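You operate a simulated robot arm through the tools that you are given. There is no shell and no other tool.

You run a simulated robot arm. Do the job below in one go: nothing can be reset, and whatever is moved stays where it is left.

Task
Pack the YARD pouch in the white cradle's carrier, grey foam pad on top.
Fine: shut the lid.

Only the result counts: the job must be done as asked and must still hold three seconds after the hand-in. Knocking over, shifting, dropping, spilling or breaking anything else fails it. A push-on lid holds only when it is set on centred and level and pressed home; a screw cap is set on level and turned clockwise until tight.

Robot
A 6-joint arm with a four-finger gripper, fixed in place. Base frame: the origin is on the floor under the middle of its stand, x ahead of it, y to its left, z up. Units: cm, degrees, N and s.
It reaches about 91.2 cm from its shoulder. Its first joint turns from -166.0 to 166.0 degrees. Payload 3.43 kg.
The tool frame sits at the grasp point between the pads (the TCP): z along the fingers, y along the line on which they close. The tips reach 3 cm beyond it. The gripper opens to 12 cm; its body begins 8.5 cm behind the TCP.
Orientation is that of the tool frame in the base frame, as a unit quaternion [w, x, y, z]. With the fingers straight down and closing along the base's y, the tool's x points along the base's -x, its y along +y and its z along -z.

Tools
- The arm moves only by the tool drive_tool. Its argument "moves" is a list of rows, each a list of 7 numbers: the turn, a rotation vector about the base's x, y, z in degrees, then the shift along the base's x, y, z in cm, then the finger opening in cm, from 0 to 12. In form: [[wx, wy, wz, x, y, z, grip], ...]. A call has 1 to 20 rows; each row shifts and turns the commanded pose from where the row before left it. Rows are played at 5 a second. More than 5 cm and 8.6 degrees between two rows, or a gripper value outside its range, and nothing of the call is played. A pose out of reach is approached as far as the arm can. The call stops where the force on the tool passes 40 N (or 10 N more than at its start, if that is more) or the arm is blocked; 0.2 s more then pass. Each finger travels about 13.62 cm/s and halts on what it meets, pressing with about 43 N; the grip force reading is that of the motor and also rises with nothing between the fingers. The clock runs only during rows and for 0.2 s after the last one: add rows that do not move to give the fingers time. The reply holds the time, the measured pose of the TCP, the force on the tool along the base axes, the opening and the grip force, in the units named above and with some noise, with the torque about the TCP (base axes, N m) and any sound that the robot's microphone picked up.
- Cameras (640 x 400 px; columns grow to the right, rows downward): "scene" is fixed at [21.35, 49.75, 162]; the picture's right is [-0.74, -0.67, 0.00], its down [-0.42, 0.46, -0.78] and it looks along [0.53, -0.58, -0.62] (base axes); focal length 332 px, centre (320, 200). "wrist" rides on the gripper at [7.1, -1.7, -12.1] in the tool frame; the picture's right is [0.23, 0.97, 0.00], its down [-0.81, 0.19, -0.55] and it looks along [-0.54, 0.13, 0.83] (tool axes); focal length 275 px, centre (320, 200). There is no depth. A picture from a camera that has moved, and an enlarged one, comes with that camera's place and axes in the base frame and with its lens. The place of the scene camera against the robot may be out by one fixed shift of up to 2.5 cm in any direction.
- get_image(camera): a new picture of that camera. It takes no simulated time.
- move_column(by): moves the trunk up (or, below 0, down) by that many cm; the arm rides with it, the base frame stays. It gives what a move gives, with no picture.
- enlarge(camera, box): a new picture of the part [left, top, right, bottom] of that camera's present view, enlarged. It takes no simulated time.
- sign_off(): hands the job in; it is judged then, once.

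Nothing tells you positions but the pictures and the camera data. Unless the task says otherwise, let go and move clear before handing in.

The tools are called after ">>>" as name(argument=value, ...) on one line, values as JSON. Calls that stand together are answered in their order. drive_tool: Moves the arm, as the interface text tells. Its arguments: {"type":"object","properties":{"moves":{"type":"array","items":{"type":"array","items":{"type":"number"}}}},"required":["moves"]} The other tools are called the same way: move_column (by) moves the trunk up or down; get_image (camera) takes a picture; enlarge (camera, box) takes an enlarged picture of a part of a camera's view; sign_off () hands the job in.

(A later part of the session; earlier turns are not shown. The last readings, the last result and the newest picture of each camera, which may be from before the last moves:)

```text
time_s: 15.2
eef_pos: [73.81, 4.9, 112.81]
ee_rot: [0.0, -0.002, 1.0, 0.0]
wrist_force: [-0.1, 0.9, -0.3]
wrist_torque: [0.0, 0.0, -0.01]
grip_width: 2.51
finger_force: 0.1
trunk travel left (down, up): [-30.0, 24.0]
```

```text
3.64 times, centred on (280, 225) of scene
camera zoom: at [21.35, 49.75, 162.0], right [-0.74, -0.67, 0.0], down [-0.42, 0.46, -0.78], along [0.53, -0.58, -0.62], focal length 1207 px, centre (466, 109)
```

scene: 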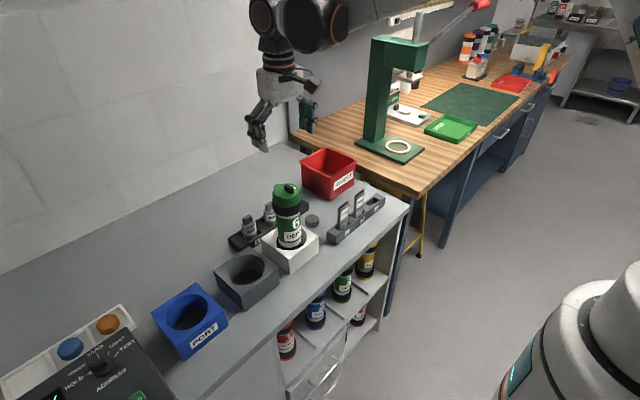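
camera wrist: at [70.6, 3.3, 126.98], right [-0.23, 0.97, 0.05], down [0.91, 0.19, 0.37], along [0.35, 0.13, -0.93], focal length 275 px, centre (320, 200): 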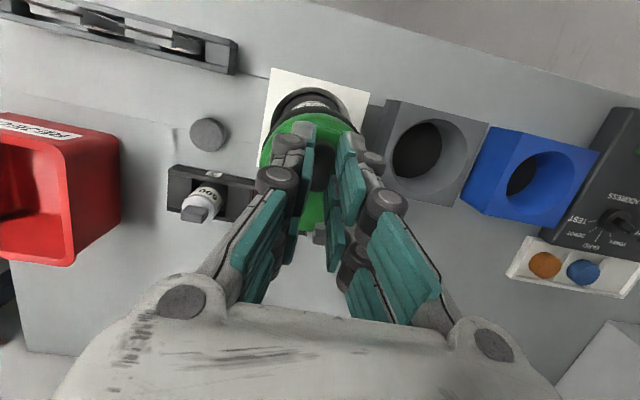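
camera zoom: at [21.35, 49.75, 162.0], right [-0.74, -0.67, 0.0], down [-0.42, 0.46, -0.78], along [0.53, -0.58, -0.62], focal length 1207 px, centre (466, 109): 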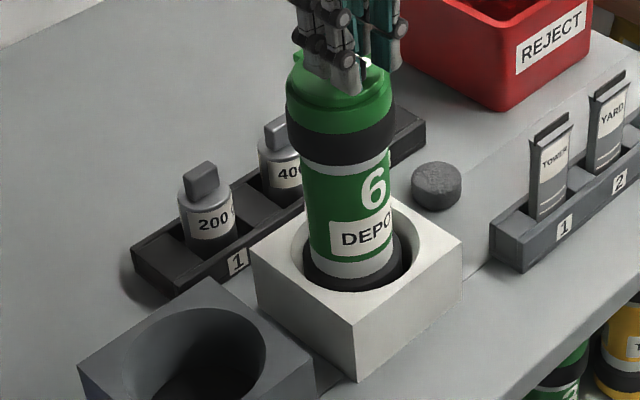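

The lid settled back and the carrier slid about 0.5 cm in +x within its cradle, standing upright. I'll re-centre on the bar (about 74.5, 5.1), re-grip and lift straight up.

>>> drive_tool(moves=[[0, 0, 0, 0.6, 0.15, 0, 2.5], [0, 0, 0, 0, 0, -0.4, 2.5], [0, 0, 0, 0, 0, 0, 2.5]])

>>> enlarge(camera="wrist", box=[250, 50, 410, 230])

>>> enlarge(camera="scene", box=[268, 178, 306, 202])

```text
time_s: 16.0
eef_pos: [74.32, 5.17, 112.42]
ee_rot: [0.0, -0.001, 1.0, 0.0]
wrist_force: [-0.5, 0.0, 0.6]
wrist_torque: [0.01, 0.03, -0.03]
grip_width: 2.49
finger_force: 0.1
trunk travel left (down, up): [-30.0, 24.0]
```

```text
2.22 times, centred on (330, 140) of wrist
camera zoom: at [67.4, 3.43, 124.44], right [-0.23, 0.97, 0.0], down [0.81, 0.19, 0.55], along [0.54, 0.13, -0.83], focal length 612 px, centre (298, 333)
```

zoom: 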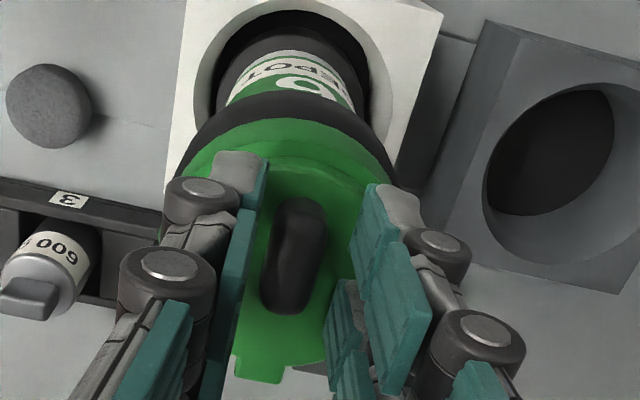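

```text
16.00 times, centred on (287, 190) of scene
camera zoom: at [21.35, 49.75, 162.0], right [-0.74, -0.67, 0.0], down [-0.42, 0.46, -0.78], along [0.53, -0.58, -0.62], focal length 5311 px, centre (848, 360)
```

zoom: 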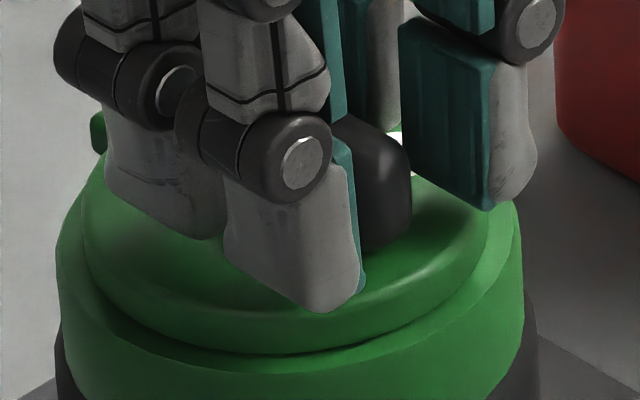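

The bar is centred in the grip zone. Closing in stages, then lifting straight up slowly.

>>> drive_tool(moves=[[0, 0, 0, 0, 0, 0, 1.6], [0, 0, 0, 0, 0, 0, 0.6], [0, 0, 0, 0, 0, 0, 0.6], [0, 0, 0, 0, 0, 0.2, 0.6], [0, 0, 0, 0, 0, 0.2, 0.6], [0, 0, 0, 0, 0, 0.2, 0.6], [0, 0, 0, 0, 0, 0, 0.6]])

>>> enlarge(camera="scene", box=[268, 178, 306, 202])

>>> enlarge(camera="scene", box=[230, 170, 330, 280])

```text
time_s: 17.6
eef_pos: [74.5, 5.09, 113.06]
ee_rot: [0.0, -0.002, 1.0, 0.0]
wrist_force: [-1.0, -0.6, -3.0]
wrist_torque: [-0.04, 0.25, -0.01]
grip_width: 1.33
finger_force: 43.1
trunk travel left (down, up): [-30.0, 24.0]
```

```text
16.00 times, centred on (287, 190) of scene
camera zoom: at [21.35, 49.75, 162.0], right [-0.74, -0.67, 0.0], down [-0.42, 0.46, -0.78], along [0.53, -0.58, -0.62], focal length 5311 px, centre (848, 360)
```

zoom: 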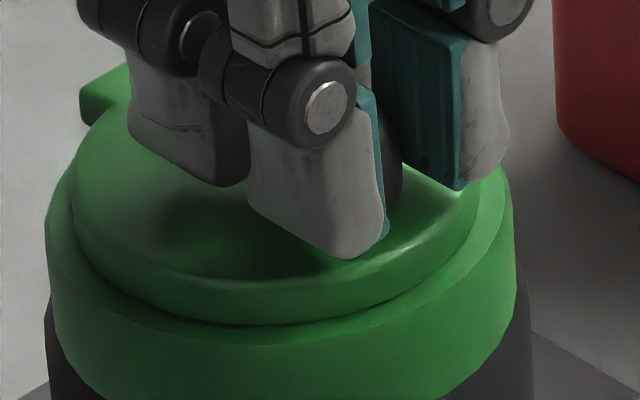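

```text
3.64 times, centred on (280, 225) of scene
camera zoom: at [21.35, 49.75, 162.0], right [-0.74, -0.67, 0.0], down [-0.42, 0.46, -0.78], along [0.53, -0.58, -0.62], focal length 1207 px, centre (466, 109)
```

zoom: 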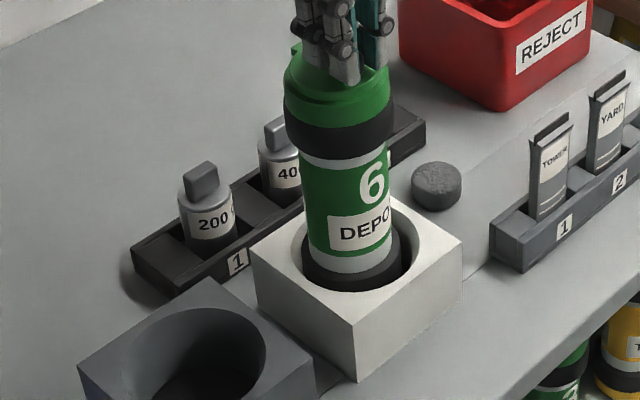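

The whole carrier tilts and lifts with the lid, so the lid is still fastened; it doesn't just pull off. I'll set it back down and test whether the bar is a turning latch with a small twist.

>>> drive_tool(moves=[[0, 0, 0, 0, 0, -0.2, 0.6], [0, 0, 0, 0, 0, -0.2, 0.6], [0, 0, 0, 0, 0, -0.2, 0.6], [0, 0, 0, 0, 0, 0, 0.6]])

>>> enlarge(camera="scene", box=[268, 178, 306, 202])

>>> enlarge(camera="wrist", box=[250, 50, 410, 230])

```text
time_s: 18.6
eef_pos: [74.43, 5.1, 112.47]
ee_rot: [0.0, -0.002, 1.0, 0.0]
wrist_force: [-2.5, -0.2, -2.1]
wrist_torque: [-0.02, 0.3, 0.0]
grip_width: 1.35
finger_force: 43.3
trunk travel left (down, up): [-30.0, 24.0]
```

```text
16.00 times, centred on (287, 190) of scene
camera zoom: at [21.35, 49.75, 162.0], right [-0.74, -0.67, 0.0], down [-0.42, 0.46, -0.78], along [0.53, -0.58, -0.62], focal length 5311 px, centre (848, 360)
```

zoom: 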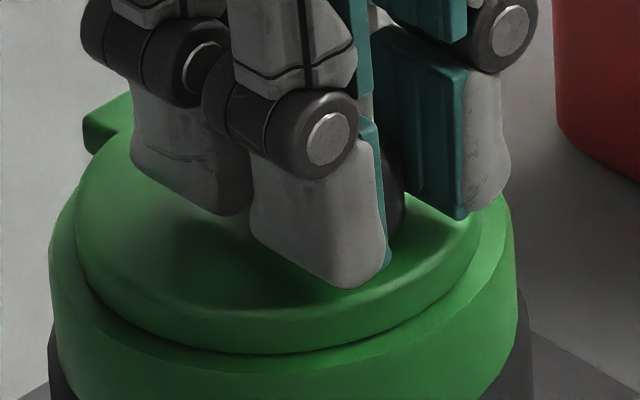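

```text
2.22 times, centred on (330, 140) of wrist
camera zoom: at [67.43, 3.42, 124.47], right [-0.23, 0.97, 0.0], down [0.81, 0.19, 0.55], along [0.54, 0.13, -0.83], focal length 612 px, centre (298, 333)
```

zoom: 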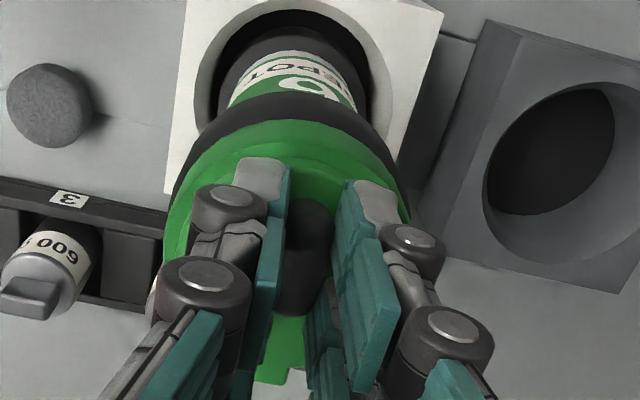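

The carrier is back down. Now a small counter-clockwise twist of the bar to see whether only the bar, the lid, or the whole carrier turns.

>>> drive_tool(moves=[[0, 0, 4, 0, 0, -0.05, 0.6], [0, 0, 4, 0, 0, 0, 0.6], [0, 0, 0, 0, 0, 0, 0.6]])

>>> enlarge(camera="scene", box=[268, 178, 306, 202])

>>> enlarge(camera="wrist", box=[250, 50, 410, 230])

>>> enlarge(camera="scene", box=[230, 170, 330, 280])

```text
time_s: 19.4
eef_pos: [74.41, 5.04, 112.36]
ee_rot: [0.0, -0.072, 0.997, 0.0]
wrist_force: [0.2, -1.7, 5.2]
wrist_torque: [-0.13, -0.23, -0.11]
grip_width: 1.35
finger_force: 42.8
trunk travel left (down, up): [-30.0, 24.0]
```

```text
16.00 times, centred on (287, 190) of scene
camera zoom: at [21.35, 49.75, 162.0], right [-0.74, -0.67, 0.0], down [-0.42, 0.46, -0.78], along [0.53, -0.58, -0.62], focal length 5311 px, centre (848, 360)
```

zoom: 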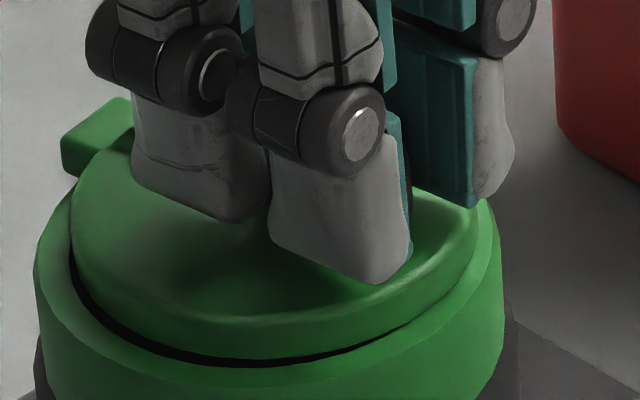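

```text
2.22 times, centred on (330, 140) of wrist
camera zoom: at [67.72, 2.39, 124.45], right [-0.37, 0.93, 0.0], down [0.77, 0.31, 0.55], along [0.51, 0.2, -0.83], focal length 612 px, centre (298, 333)
```

zoom: 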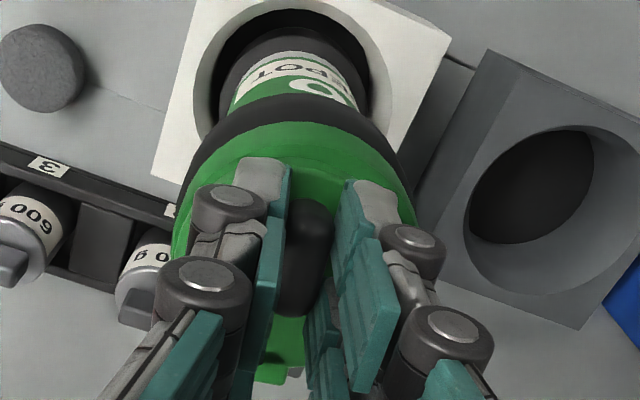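

```text
3.64 times, centred on (280, 225) of scene
camera zoom: at [21.35, 49.75, 162.0], right [-0.74, -0.67, 0.0], down [-0.42, 0.46, -0.78], along [0.53, -0.58, -0.62], focal length 1207 px, centre (466, 109)
```

zoom: 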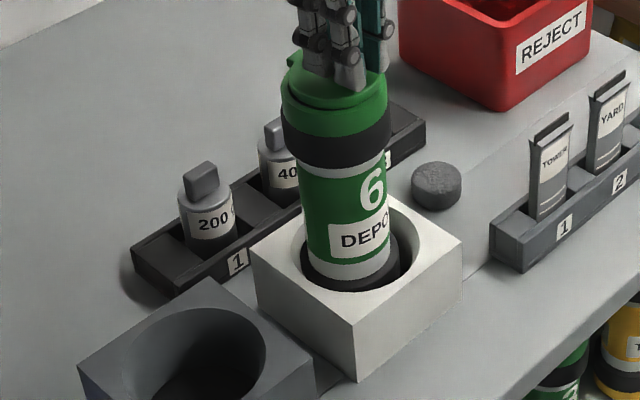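

The disc turned relative to the body and a dark crescent opened: it's a swing lid that pivots sideways about the ear (vertical axis near 79.2, 5.1). I'll bring the carrier back by following that pivot's arc in small steps.

>>> drive_tool(moves=[[0, 0, 0, 0, -0.3, 0.05, 0.6], [0, 0, 0, 0, -0.3, 0, 0.6], [0, 0, 0, 0, 0, 0, 0.6]])

>>> enlarge(camera="scene", box=[268, 178, 306, 202])

>>> enlarge(camera="wrist", box=[250, 50, 410, 230])

```text
time_s: 20.2
eef_pos: [74.33, 4.42, 112.41]
ee_rot: [0.0, -0.072, 0.997, 0.0]
wrist_force: [-0.1, -0.2, -2.3]
wrist_torque: [0.06, 0.01, -0.02]
grip_width: 1.36
finger_force: 42.7
trunk travel left (down, up): [-30.0, 24.0]
```

```text
16.00 times, centred on (287, 190) of scene
camera zoom: at [21.35, 49.75, 162.0], right [-0.74, -0.67, 0.0], down [-0.42, 0.46, -0.78], along [0.53, -0.58, -0.62], focal length 5311 px, centre (848, 360)
```

zoom: 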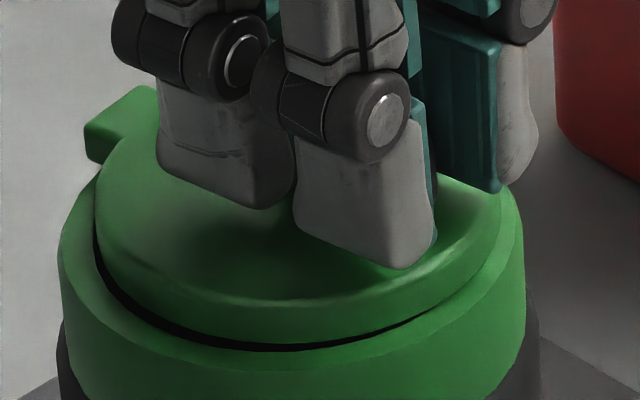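

```text
2.22 times, centred on (330, 140) of wrist
camera zoom: at [67.74, 1.85, 124.43], right [-0.37, 0.93, 0.0], down [0.78, 0.31, 0.55], along [0.51, 0.2, -0.83], focal length 612 px, centre (298, 333)
```

zoom: 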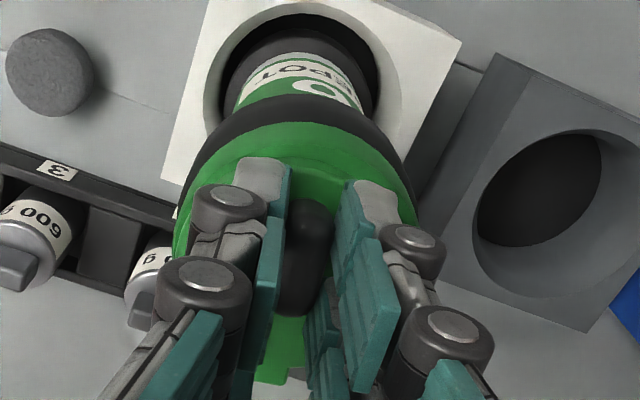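

A dark gap shows under the disc's left edge, but I can't tell whether it is a sideways swing or a tilt. I'll let go and rise for a clear look at the lid.

>>> drive_tool(moves=[[0, 0, 0, 0, 0, 0, 1.8], [0, 0, 0, 0, 0, 0, 3.0], [0, 0, 0, 0, 0, 0, 4.0], [0, 0, 0, 0, 0, 3, 5], [0, 0, 0, -2, 0, 3, 8], [0, 0, 0, 0, 0, 0, 10]])

>>> enlarge(camera="scene", box=[268, 178, 306, 202])

>>> get_image(camera="wrist")

>>> enlarge(camera="scene", box=[230, 170, 330, 280])

```text
time_s: 21.6
eef_pos: [72.34, 4.56, 118.42]
ee_rot: [-0.001, -0.071, 0.997, 0.0]
wrist_force: [-0.1, -0.6, -1.3]
wrist_torque: [0.0, 0.0, -0.03]
grip_width: 10.0
finger_force: 0.0
trunk travel left (down, up): [-30.0, 24.0]
```

```text
16.00 times, centred on (287, 190) of scene
camera zoom: at [21.35, 49.75, 162.0], right [-0.74, -0.67, 0.0], down [-0.42, 0.46, -0.78], along [0.53, -0.58, -0.62], focal length 5311 px, centre (848, 360)
```

zoom: 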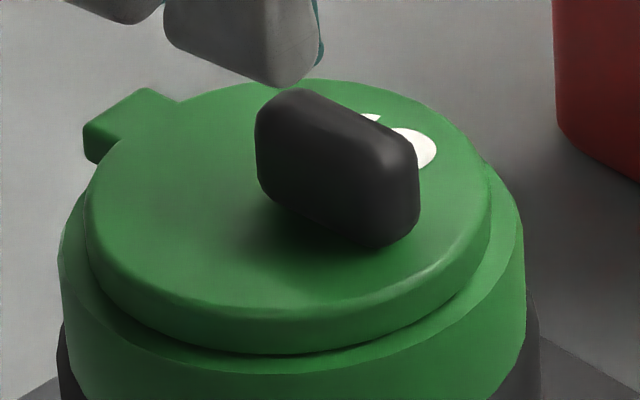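

```text
taken
camera wrist: at [65.74, 1.88, 130.46], right [-0.37, 0.93, 0.0], down [0.78, 0.31, 0.55], along [0.51, 0.2, -0.83], focal length 275 px, centre (320, 200)
```

wrist: 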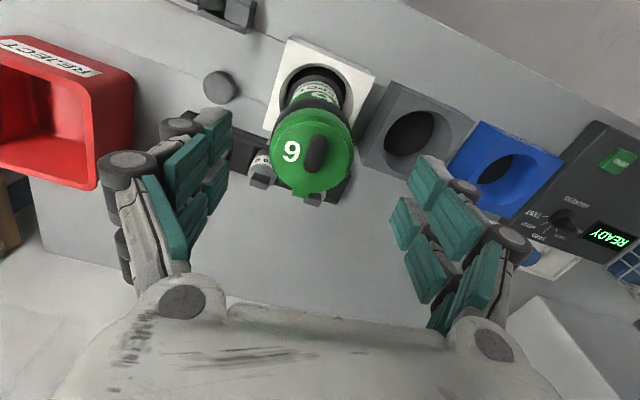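

```text
3.64 times, centred on (280, 225) of scene
camera zoom: at [21.35, 49.75, 162.0], right [-0.74, -0.67, 0.0], down [-0.42, 0.46, -0.78], along [0.53, -0.58, -0.62], focal length 1207 px, centre (466, 109)
```

zoom: 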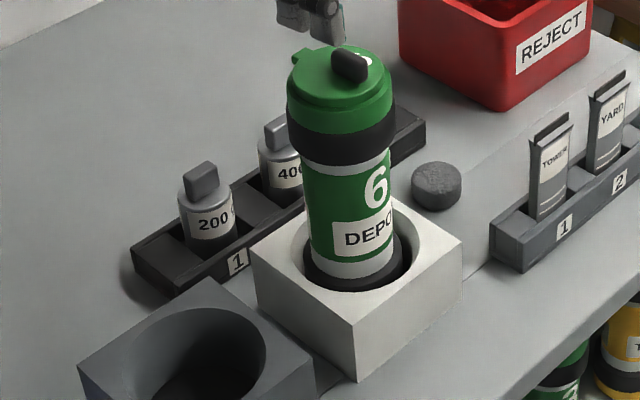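

With the grip released the lid dropped back flat on the rim, slightly turned. I'll zoom in from above to measure its yaw against the body.

>>> enlarge(camera="wrist", box=[260, 60, 365, 215])

>>> enlarge(camera="wrist", box=[265, 105, 360, 205])

```text
2.58 times, centred on (312, 138) of wrist
camera zoom: at [65.74, 1.88, 130.46], right [-0.37, 0.93, 0.0], down [0.78, 0.31, 0.55], along [0.51, 0.2, -0.83], focal length 710 px, centre (339, 361)
```

zoom: 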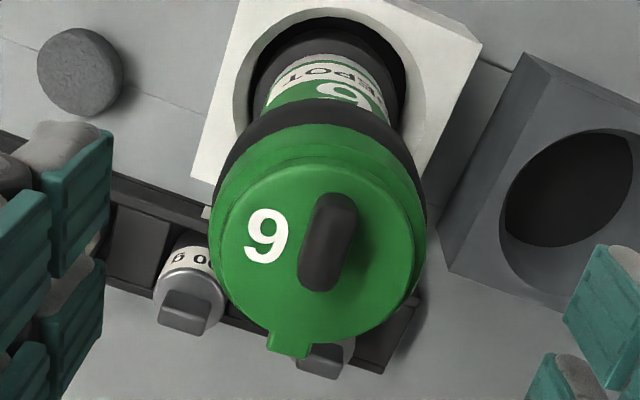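

```text
4.00 times, centred on (312, 155) of wrist
camera zoom: at [65.74, 1.88, 130.46], right [-0.37, 0.93, 0.0], down [0.78, 0.31, 0.55], along [0.51, 0.2, -0.83], focal length 1101 px, centre (350, 380)
```

zoom: 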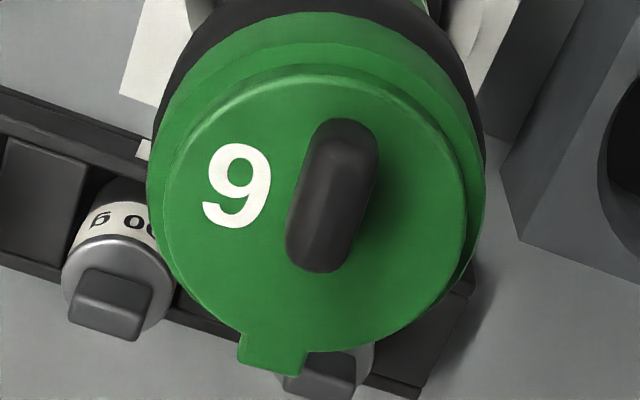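

The lid turned about 5° and the bar about 8°, so I still can't tell if the bar is a latch, the lid twists, or it swings. I'll re-grip the bar and do a larger, slow counter-clockwise twist while watching the torque.

>>> drive_tool(moves=[[0, 0, 0, 2.05, 0.2, -2.5, 4], [0, 0, 0, 0, 0, -2.0, 3], [0, 0, 0, 0, 0, -1.5, 3], [0, 0, 0, 0, 0, 0, 3]])

>>> enlarge(camera="wrist", box=[250, 50, 410, 230])

```text
time_s: 22.6
eef_pos: [74.55, 4.74, 112.33]
ee_rot: [0.0, -0.072, 0.997, -0.001]
wrist_force: [-0.1, -0.7, 0.1]
wrist_torque: [-0.01, 0.0, 0.04]
grip_width: 3.01
finger_force: 0.0
trunk travel left (down, up): [-30.0, 24.0]
```

```text
2.22 times, centred on (330, 140) of wrist
camera zoom: at [67.78, 2.06, 124.45], right [-0.37, 0.93, 0.0], down [0.78, 0.31, 0.55], along [0.51, 0.2, -0.83], focal length 612 px, centre (298, 333)
```

zoom: 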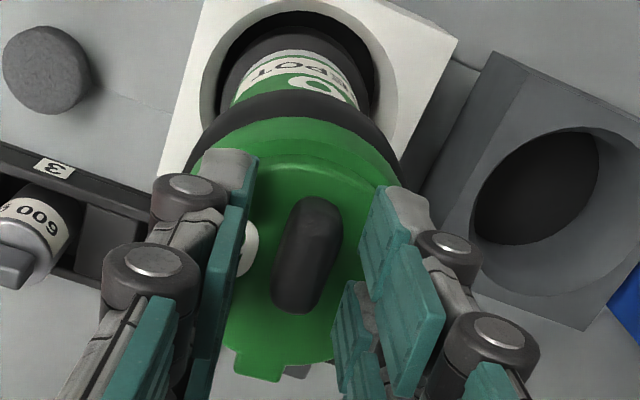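

>>> drive_tool(moves=[[0, 0, 0, 0, 0.18, 0, 2.5], [0, 0, 0, 0, 0, 0, 1.6], [0, 0, 0, 0, 0, 0, 0.6], [0, 0, 0, 0, 0, 0, 0.6], [0, 0, 4, 0, 0, 0, 0.6], [0, 0, 4, 0, 0, 0, 0.6], [0, 0, 0, 0, 0, 0, 0.6]])

>>> enlarge(camera="scene", box=[265, 175, 309, 203])

>>> enlarge(camera="scene", box=[230, 170, 330, 280])

```text
time_s: 24.2
eef_pos: [74.35, 4.97, 112.45]
ee_rot: [0.001, -0.141, 0.99, 0.0]
wrist_force: [2.1, -0.8, 3.7]
wrist_torque: [-0.05, -0.33, -0.04]
grip_width: 1.36
finger_force: 43.5
trunk travel left (down, up): [-30.0, 24.0]
```

```text
14.29 times, centred on (287, 189) of scene
camera zoom: at [21.35, 49.75, 162.0], right [-0.74, -0.67, 0.0], down [-0.42, 0.46, -0.78], along [0.53, -0.58, -0.62], focal length 4742 px, centre (791, 357)
```

zoom: 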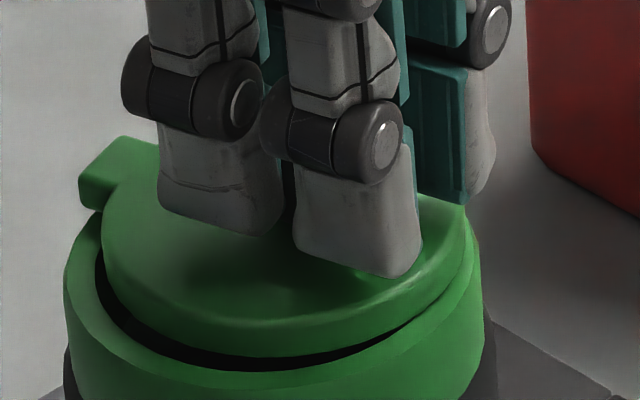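

```text
3.64 times, centred on (280, 225) of scene
camera zoom: at [21.35, 49.75, 162.0], right [-0.74, -0.67, 0.0], down [-0.42, 0.46, -0.78], along [0.53, -0.58, -0.62], focal length 1207 px, centre (466, 109)
```

zoom: 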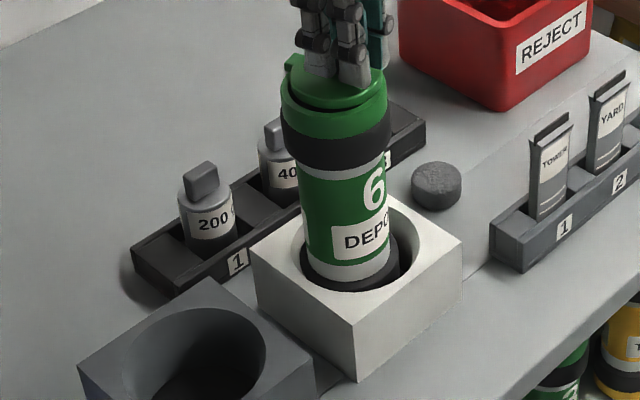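

The crescent grew: the disc is swinging sideways in its own plane about the ear, so it's a swing lid. I'll continue around the ear pivot (about 79.1, 5.3), watching the forces.

>>> drive_tool(moves=[[0, 0, 0, 0.05, -0.5, 0, 0.6], [0, 0, 0, 0.05, -0.5, 0, 0.6], [0, 0, 4, 0.11, -0.31, 0, 0.6], [0, 0, 4, 0.11, -0.31, 0, 0.6], [0, 0, 0, 0, 0, 0, 0.6]])

>>> enlarge(camera="scene", box=[265, 175, 309, 203])

>>> enlarge(camera="scene", box=[230, 170, 330, 280])

>>> get_image(camera="wrist")

```text
time_s: 25.4
eef_pos: [74.92, 3.34, 112.41]
ee_rot: [0.0, -0.21, 0.978, 0.0]
wrist_force: [0.0, -0.4, 0.4]
wrist_torque: [0.02, 0.03, 0.01]
grip_width: 1.37
finger_force: 43.3
trunk travel left (down, up): [-30.0, 24.0]
```

```text
14.29 times, centred on (287, 189) of scene
camera zoom: at [21.35, 49.75, 162.0], right [-0.74, -0.67, 0.0], down [-0.42, 0.46, -0.78], along [0.53, -0.58, -0.62], focal length 4742 px, centre (791, 357)
```

zoom: 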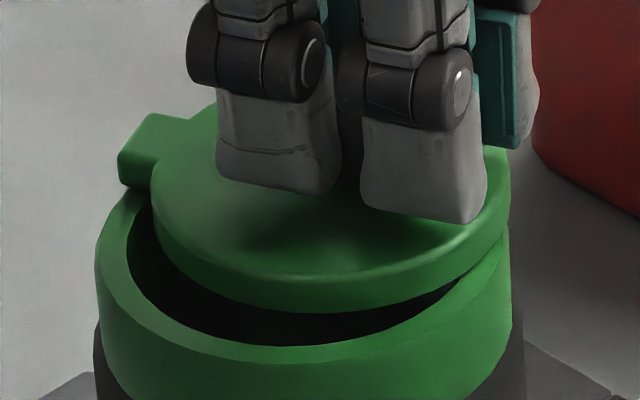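

```text
3.64 times, centred on (280, 225) of scene
camera zoom: at [21.35, 49.75, 162.0], right [-0.74, -0.67, 0.0], down [-0.42, 0.46, -0.78], along [0.53, -0.58, -0.62], focal length 1207 px, centre (466, 109)
```

zoom: 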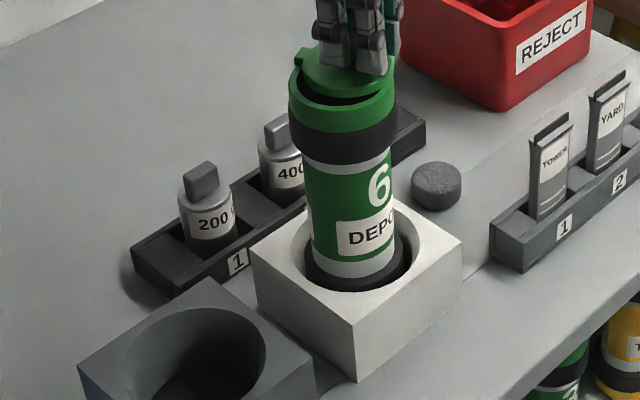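

```text
taken
camera wrist: at [69.12, -1.14, 124.43], right [-0.61, 0.79, 0.0], down [0.66, 0.51, 0.55], along [0.44, 0.34, -0.83], focal length 275 px, centre (320, 200)
```

wrist: 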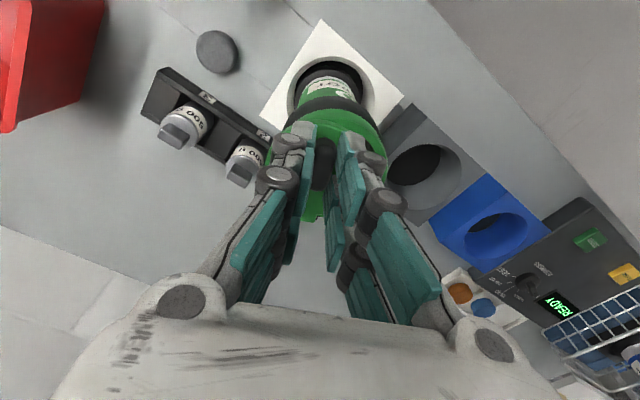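

It swings freely with almost no force. Continuing the arc to about 60°.

>>> drive_tool(moves=[[0, 0, 6, 0.228, -0.448, 0, 0.6], [0, 0, 6, 0.274, -0.421, 0, 0.6], [0, 0, 6, 0.316, -0.39, 0, 0.6], [0, 0, 6, 0.355, -0.355, 0, 0.6], [0, 0, 6, 0.39, -0.316, 0, 0.6], [0, 0, 6, 0.421, -0.274, 0, 0.6], [0, 0, 0, 0, 0, 0, 0.6]])

>>> enlarge(camera="scene", box=[250, 150, 330, 220])

>>> enlarge(camera="scene", box=[230, 170, 330, 280])

```text
time_s: 27.0
eef_pos: [76.83, 1.05, 112.53]
ee_rot: [0.0, -0.502, 0.865, 0.0]
wrist_force: [0.1, -0.2, 0.5]
wrist_torque: [-0.07, 0.05, 0.02]
grip_width: 1.37
finger_force: 43.3
trunk travel left (down, up): [-30.0, 24.0]
```

```text
5.71 times, centred on (290, 185) of scene
camera zoom: at [21.35, 49.75, 162.0], right [-0.74, -0.67, 0.0], down [-0.42, 0.46, -0.78], along [0.53, -0.58, -0.62], focal length 1897 px, centre (491, 286)
```

zoom: 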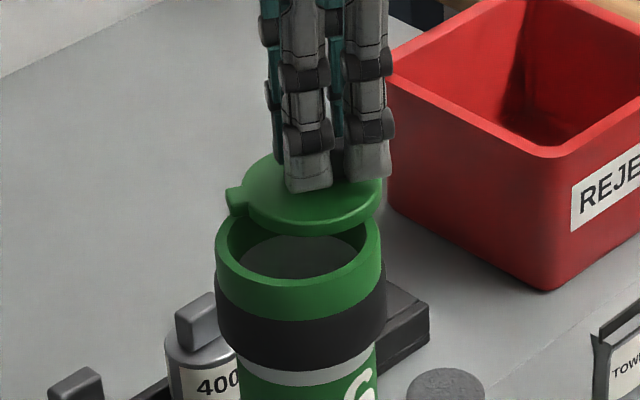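

```text
3.64 times, centred on (280, 225) of scene
camera zoom: at [21.35, 49.75, 162.0], right [-0.74, -0.67, 0.0], down [-0.42, 0.46, -0.78], along [0.53, -0.58, -0.62], focal length 1207 px, centre (466, 109)
```

zoom: 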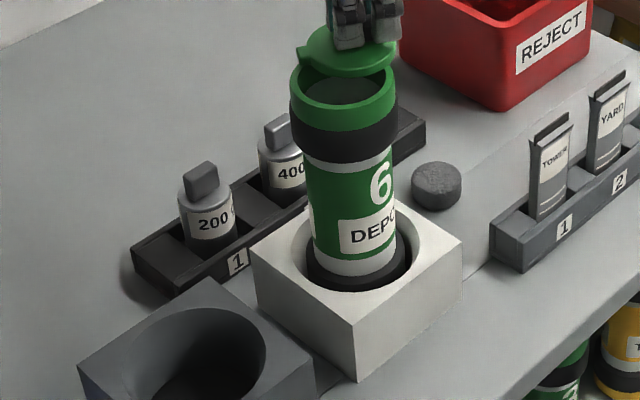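

The lid is clearly swinging open and the carrier stays put. I'll keep going toward about 108°, checking for a stop.

>>> drive_tool(moves=[[0, 0, 6, 0.448, -0.228, 0, 0.6], [0, 0, 6, 0.469, -0.18, 0, 0.6], [0, 0, 6, 0.485, -0.13, 0, 0.6], [0, 0, 6, 0.496, -0.079, 0, 0.6], [0, 0, 0, 0, 0, 0, 0.6]])

>>> enlarge(camera="scene", box=[250, 150, 330, 220])

```text
time_s: 28.2
eef_pos: [78.77, 0.35, 112.49]
ee_rot: [0.0, -0.671, 0.742, 0.0]
wrist_force: [0.2, 0.5, -0.1]
wrist_torque: [0.07, 0.01, 0.04]
grip_width: 1.34
finger_force: 43.2
trunk travel left (down, up): [-30.0, 24.0]
```

```text
5.71 times, centred on (290, 185) of scene
camera zoom: at [21.35, 49.75, 162.0], right [-0.74, -0.67, 0.0], down [-0.42, 0.46, -0.78], along [0.53, -0.58, -0.62], focal length 1897 px, centre (491, 286)
```

zoom: 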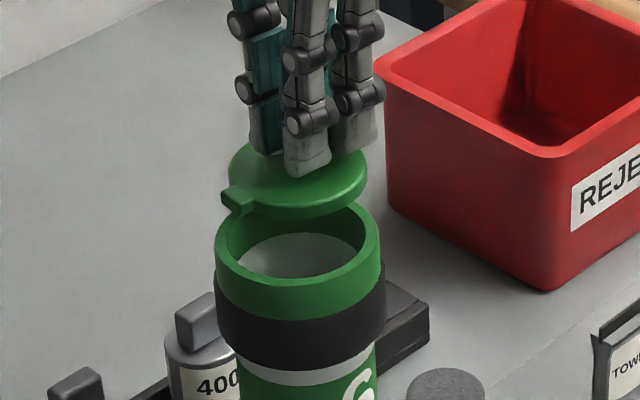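

>>> drive_tool(moves=[[0, 0, 6, 0.502, -0.026, 0, 0.6], [0, 0, 6, 0.502, 0.026, 0, 0.6], [0, 0, 6, 0.496, 0.079, 0, 0.6], [0, 0, 0, 0, 0, 0, 0.6]])

>>> enlarge(camera="scene", box=[250, 150, 330, 220])

```text
time_s: 29.2
eef_pos: [80.1, 0.62, 112.45]
ee_rot: [0.0, 0.779, -0.627, -0.001]
wrist_force: [-1.0, 0.8, -0.5]
wrist_torque: [0.02, 0.05, 0.01]
grip_width: 1.37
finger_force: 43.7
trunk travel left (down, up): [-30.0, 24.0]
```

```text
5.71 times, centred on (290, 185) of scene
camera zoom: at [21.35, 49.75, 162.0], right [-0.74, -0.67, 0.0], down [-0.42, 0.46, -0.78], along [0.53, -0.58, -0.62], focal length 1897 px, centre (491, 286)
```

zoom: 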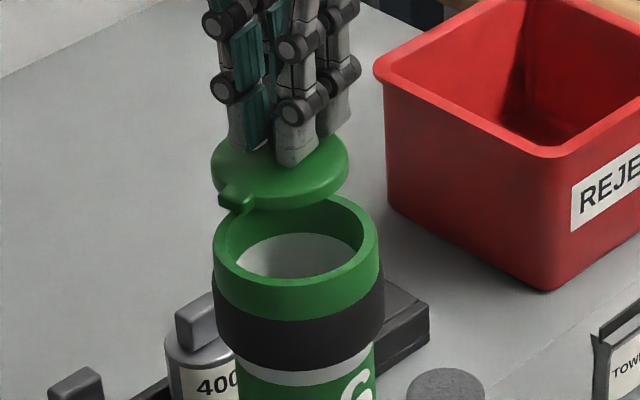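

>>> drive_tool(moves=[[0, 0, 6, 0.485, 0.13, 0, 0.6], [0, 0, 6, 0.469, 0.18, 0, 0.6], [0, 0, 0, 0, 0, 0, 0.6]])

>>> enlarge(camera="scene", box=[250, 150, 330, 220])

>>> get_image(camera="wrist")

```text
time_s: 30.0
eef_pos: [81.02, 0.89, 112.31]
ee_rot: [0.0, 0.84, -0.542, 0.0]
wrist_force: [-1.5, -0.4, 0.4]
wrist_torque: [-0.02, 0.02, -0.01]
grip_width: 1.31
finger_force: 42.6
trunk travel left (down, up): [-30.0, 24.0]
```

```text
5.71 times, centred on (290, 185) of scene
camera zoom: at [21.35, 49.75, 162.0], right [-0.74, -0.67, 0.0], down [-0.42, 0.46, -0.78], along [0.53, -0.58, -0.62], focal length 1897 px, centre (491, 286)
```

zoom: 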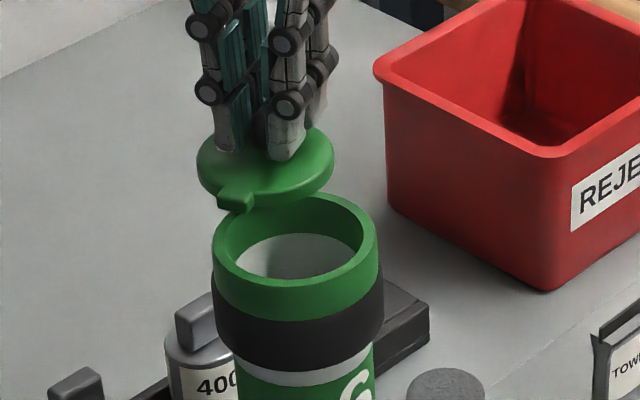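

```text
taken
camera wrist: at [85.72, -4.89, 124.42], right [-0.79, -0.61, 0.0], down [-0.51, 0.66, 0.55], along [-0.34, 0.44, -0.83], focal length 275 px, centre (320, 200)
```

wrist: 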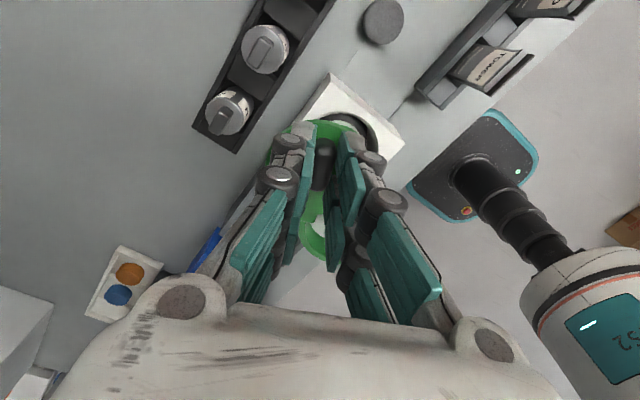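

The lid is swung clear (about 114°). I'll open the fingers just enough and rise straight up, then check the lid stays and look into the bore.

>>> drive_tool(moves=[[0, 0, 0, 0, 0, 0, 1.8], [0, 0, 0, 0, 0, 0, 2.6], [0, 0, 0, 0, 0, 0, 3.0], [0, 0, 0, 0, 0, 2, 3], [0, 0, 0, 0, 0, 3, 4], [0, 0, 0, 0, 0, 4, 6], [0, 0, 0, 0, 0, 4, 8], [0, 0, 0, 0, 0, 0, 8]])

>>> enlarge(camera="scene", box=[250, 150, 330, 220])

>>> get_image(camera="wrist")

```text
time_s: 31.8
eef_pos: [81.16, 0.81, 125.49]
ee_rot: [0.0, 0.84, -0.543, 0.0]
wrist_force: [0.0, 0.0, 0.1]
wrist_torque: [-0.01, 0.01, -0.01]
grip_width: 8.0
finger_force: 0.1
trunk travel left (down, up): [-30.0, 24.0]
```

```text
5.71 times, centred on (290, 185) of scene
camera zoom: at [21.35, 49.75, 162.0], right [-0.74, -0.67, 0.0], down [-0.42, 0.46, -0.78], along [0.53, -0.58, -0.62], focal length 1897 px, centre (491, 286)
```

zoom: 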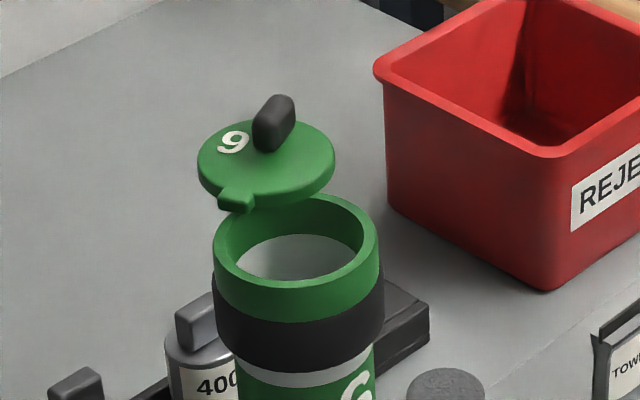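

```text
taken
camera wrist: at [85.75, -4.99, 137.48], right [-0.79, -0.61, 0.0], down [-0.51, 0.66, 0.55], along [-0.34, 0.44, -0.83], focal length 275 px, centre (320, 200)
```

wrist: 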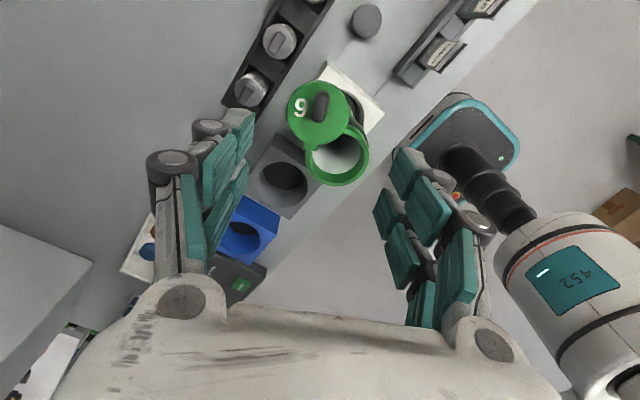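

The lid stays open on its pivot. I'll look into the bore.

>>> enlarge(camera="wrist", box=[270, 70, 390, 200])

>>> enlarge(camera="scene", box=[270, 172, 304, 206])

>>> enlarge(camera="wrist", box=[340, 0, 510, 110])

```text
3.08 times, centred on (330, 135) of wrist
camera zoom: at [85.75, -4.99, 137.48], right [-0.79, -0.61, 0.0], down [-0.51, 0.66, 0.55], along [-0.34, 0.44, -0.83], focal length 847 px, centre (289, 400)
```

zoom: 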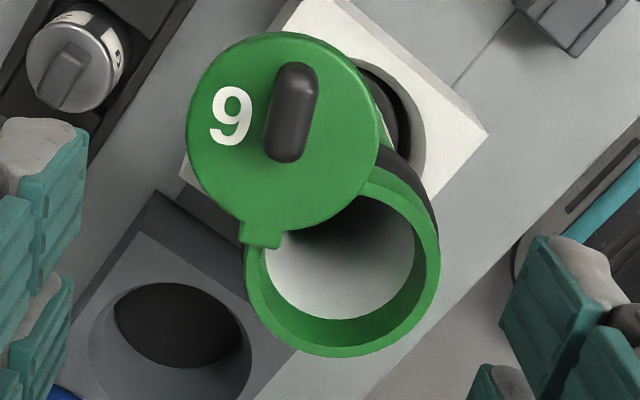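

```text
11.76 times, centred on (287, 189) of scene
camera zoom: at [21.35, 49.75, 162.0], right [-0.74, -0.67, 0.0], down [-0.42, 0.46, -0.78], along [0.53, -0.58, -0.62], focal length 3905 px, centre (708, 329)
```

zoom: 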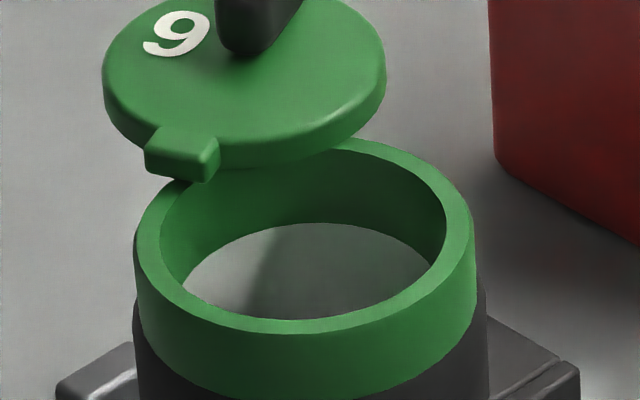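

```text
3.64 times, centred on (425, 55) of wrist
camera zoom: at [85.75, -4.99, 137.48], right [-0.79, -0.61, 0.0], down [-0.51, 0.66, 0.55], along [-0.34, 0.44, -0.83], focal length 1001 px, centre (-62, 727)
```

zoom: 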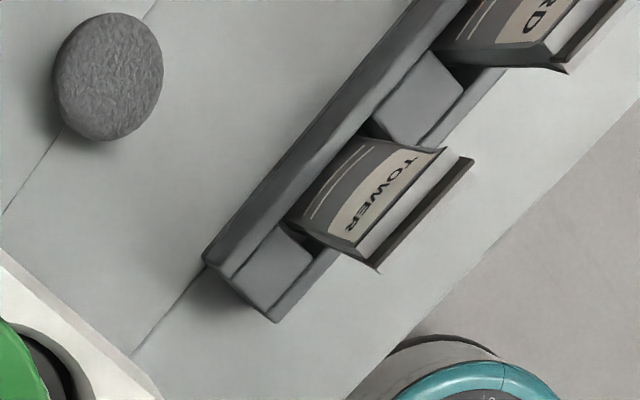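

The bore looks open and empty from here. Next, the YARD pouch: its top seems to be near (67, -18.3, 101), so I'll move above it with the fingers turned to close along x.

>>> drive_tool(moves=[[0, 0, -4, -2.37, -3.18, -1.0, 8], [0, 0, -4, -2.37, -3.18, -1.0, 8], [0, 0, -4, -2.37, -3.18, -1.0, 8], [0, 0, -4, -2.37, -3.18, -1.0, 8], [0, 0, -4, -2.37, -3.18, -1.0, 8], [0, 0, -4, -2.37, -3.18, -1.0, 8], [0, 0, 0, 0, 0, 0, 8]])

>>> get_image(camera="wrist")

>>> get_image(camera="scene")

```text
time_s: 33.4
eef_pos: [66.95, -18.18, 119.36]
ee_rot: [0.0, 0.708, -0.706, 0.001]
wrist_force: [-0.4, -0.3, 0.1]
wrist_torque: [0.03, 0.03, 0.01]
grip_width: 8.02
finger_force: 0.1
trunk travel left (down, up): [-30.0, 24.0]
```

```text
taken
camera wrist: at [68.77, -25.34, 131.38], right [-0.97, -0.23, 0.0], down [-0.19, 0.81, 0.55], along [-0.13, 0.54, -0.83], focal length 275 px, centre (320, 200)
```

wrist: 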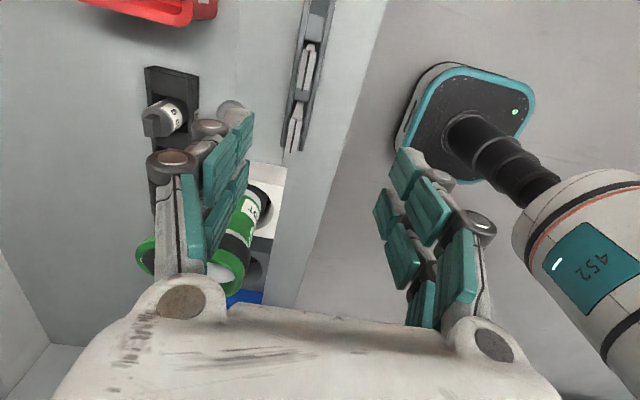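

```text
taken
```

scene: 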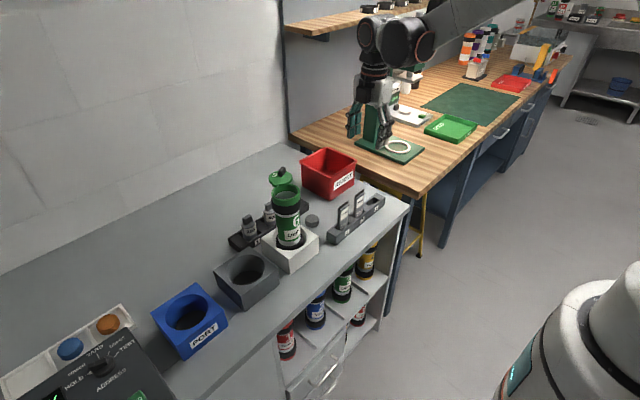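

>>> enlarge(camera="wrist", box=[270, 0, 360, 160])

>>> enlarge(camera="wrist", box=[280, 30, 340, 120])

>>> enlarge(camera="scene", box=[320, 180, 390, 245])

```text
2.50 times, centred on (315, 80) of wrist
camera zoom: at [68.77, -25.34, 131.38], right [-0.97, -0.23, 0.0], down [-0.19, 0.81, 0.55], along [-0.13, 0.54, -0.83], focal length 688 px, centre (332, 500)
```

zoom: 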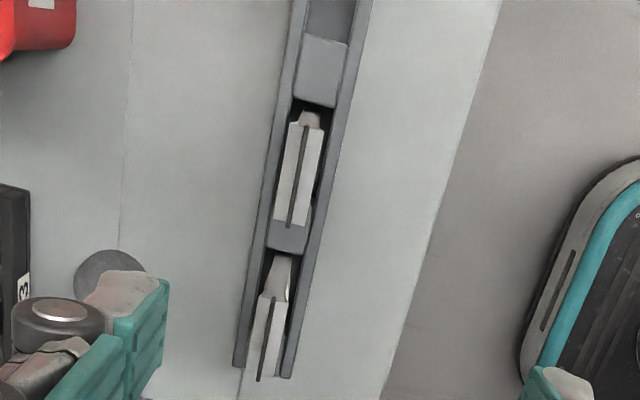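

```text
4.44 times, centred on (310, 75) of wrist
camera zoom: at [68.77, -25.34, 131.38], right [-0.97, -0.23, 0.0], down [-0.19, 0.81, 0.55], along [-0.13, 0.54, -0.83], focal length 1224 px, centre (364, 756)
```

zoom: 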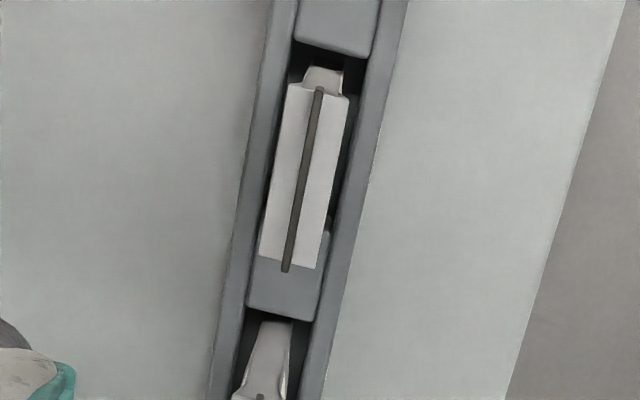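

```text
6.15 times, centred on (355, 212) of scene
camera zoom: at [21.35, 49.75, 162.0], right [-0.74, -0.67, 0.0], down [-0.42, 0.46, -0.78], along [0.53, -0.58, -0.62], focal length 2043 px, centre (105, 123)
```

zoom: 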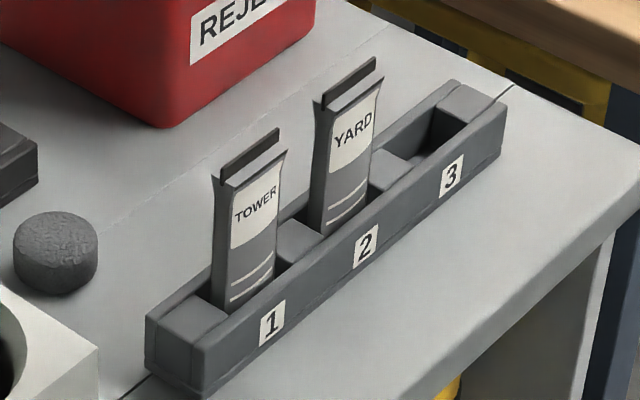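

The pouch has a thin black grip fin along y on top; from wrist views it is at about (69.0, -19.7), fin top near z≈98 (the scene camera is off by over 1 cm). I'll go down part way over it and re-measure.

>>> drive_tool(moves=[[0, 0, 0, 0.7, -0.55, -3, 6], [0, 0, 0, 0.7, -0.55, -3, 5], [0, 0, 0, 0.65, -0.5, -3, 5], [0, 0, 0, 0, 0, -2, 5], [0, 0, 0, 0, 0, 0, 5]])

>>> get_image(camera="wrist")

>>> enlarge(camera="wrist", box=[260, 60, 380, 180])

>>> enlarge(camera="scene", box=[310, 130, 420, 250])

```text
time_s: 34.6
eef_pos: [69.04, -19.82, 108.38]
ee_rot: [0.0, 0.708, -0.706, 0.001]
wrist_force: [-0.1, -1.1, 0.3]
wrist_torque: [-0.01, 0.0, 0.01]
grip_width: 5.0
finger_force: 0.0
trunk travel left (down, up): [-30.0, 24.0]
```

```text
taken
camera wrist: at [70.86, -26.9, 120.35], right [-0.97, -0.23, 0.0], down [-0.19, 0.81, 0.55], along [-0.13, 0.54, -0.83], focal length 275 px, centre (320, 200)
```

wrist: 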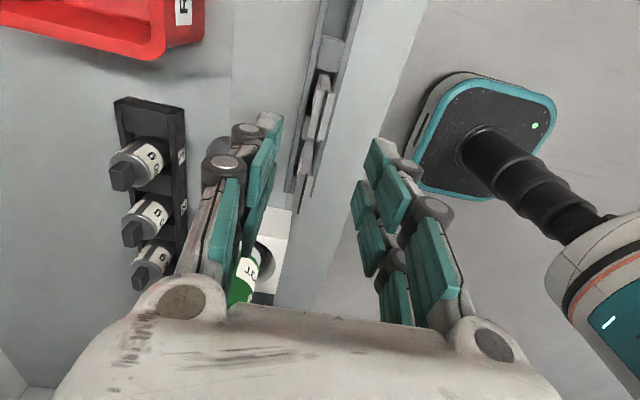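

```text
3.33 times, centred on (320, 120) of wrist
camera zoom: at [70.86, -26.9, 120.35], right [-0.97, -0.23, 0.0], down [-0.19, 0.81, 0.55], along [-0.13, 0.54, -0.83], focal length 918 px, centre (320, 467)
```

zoom: 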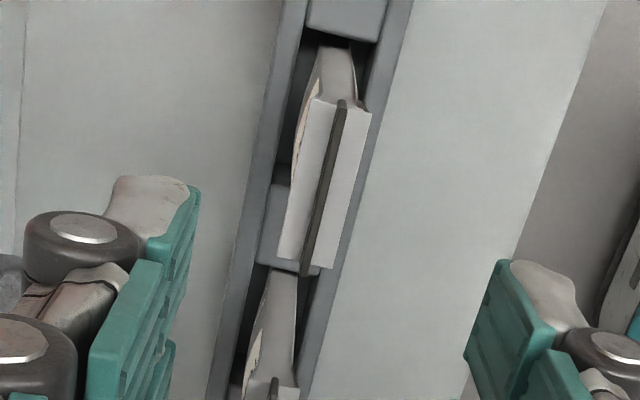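

```text
3.33 times, centred on (365, 190) of scene
camera zoom: at [21.35, 49.75, 162.0], right [-0.74, -0.67, 0.0], down [-0.42, 0.46, -0.78], along [0.53, -0.58, -0.62], focal length 1106 px, centre (170, 233)
```

zoom: 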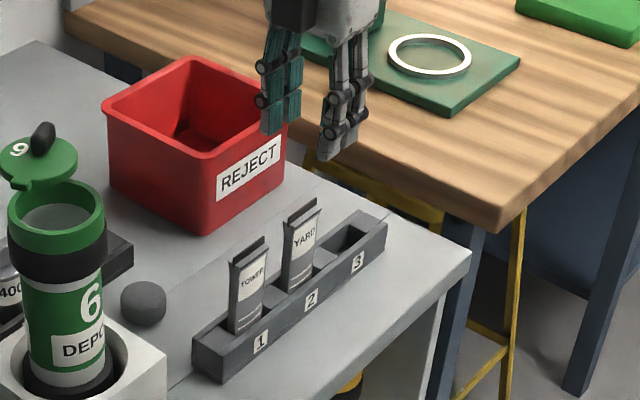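

The fin is centred at about (69.0, -20.0), mid height z≈96.8, and the hand is right above it. I'll descend so the tips reach just above the pouch's top plate.

>>> drive_tool(moves=[[0, 0, 0, 0, -0.1, -2, 4], [0, 0, 0, 0, 0, -2, 4], [0, 0, 0, 0, 0, -2, 4], [0, 0, 0, 0, 0, -1.5, 4], [0, 0, 0, 0, 0, -1.0, 4], [0, 0, 0, 0, 0, 0, 4]])

>>> get_image(camera="wrist")

>>> enlarge(camera="wrist", box=[260, 80, 380, 220])

>>> enlarge(camera="scene", box=[330, 150, 400, 230])

```text
time_s: 36.0
eef_pos: [68.94, -19.93, 99.88]
ee_rot: [0.0, 0.709, -0.706, -0.001]
wrist_force: [0.5, 0.4, 0.2]
wrist_torque: [0.01, -0.01, -0.01]
grip_width: 3.97
finger_force: 0.2
trunk travel left (down, up): [-30.0, 24.0]
```

```text
taken
camera wrist: at [70.8, -26.99, 111.93], right [-0.97, -0.23, 0.0], down [-0.19, 0.81, 0.55], along [-0.13, 0.54, -0.83], focal length 275 px, centre (320, 200)
```

wrist: 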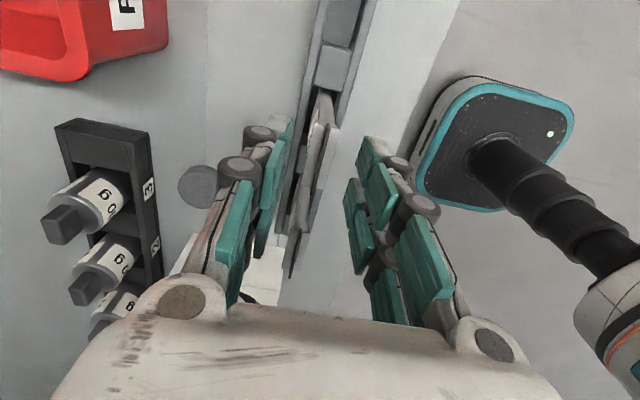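

```text
2.86 times, centred on (320, 150) of wrist
camera zoom: at [70.8, -26.99, 111.93], right [-0.97, -0.23, 0.0], down [-0.19, 0.81, 0.55], along [-0.13, 0.54, -0.83], focal length 786 px, centre (320, 343)
```

zoom: 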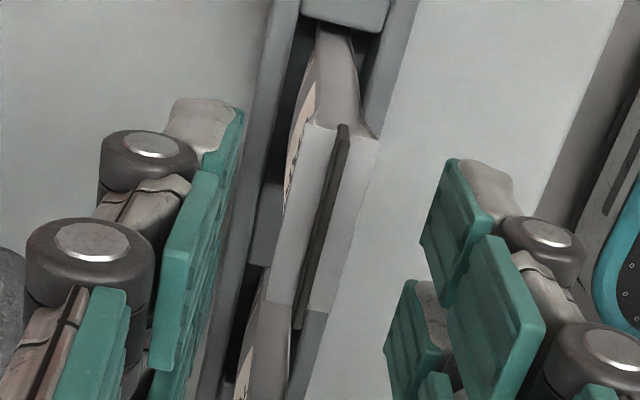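

```text
5.00 times, centred on (365, 190) of scene
camera zoom: at [21.35, 49.75, 162.0], right [-0.74, -0.67, 0.0], down [-0.42, 0.46, -0.78], along [0.53, -0.58, -0.62], focal length 1660 px, centre (95, 250)
```

zoom: 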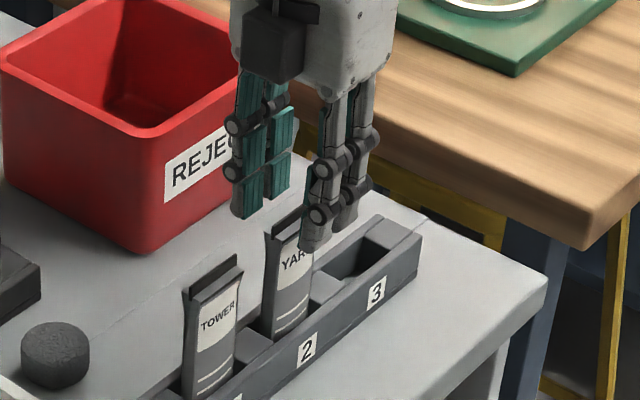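

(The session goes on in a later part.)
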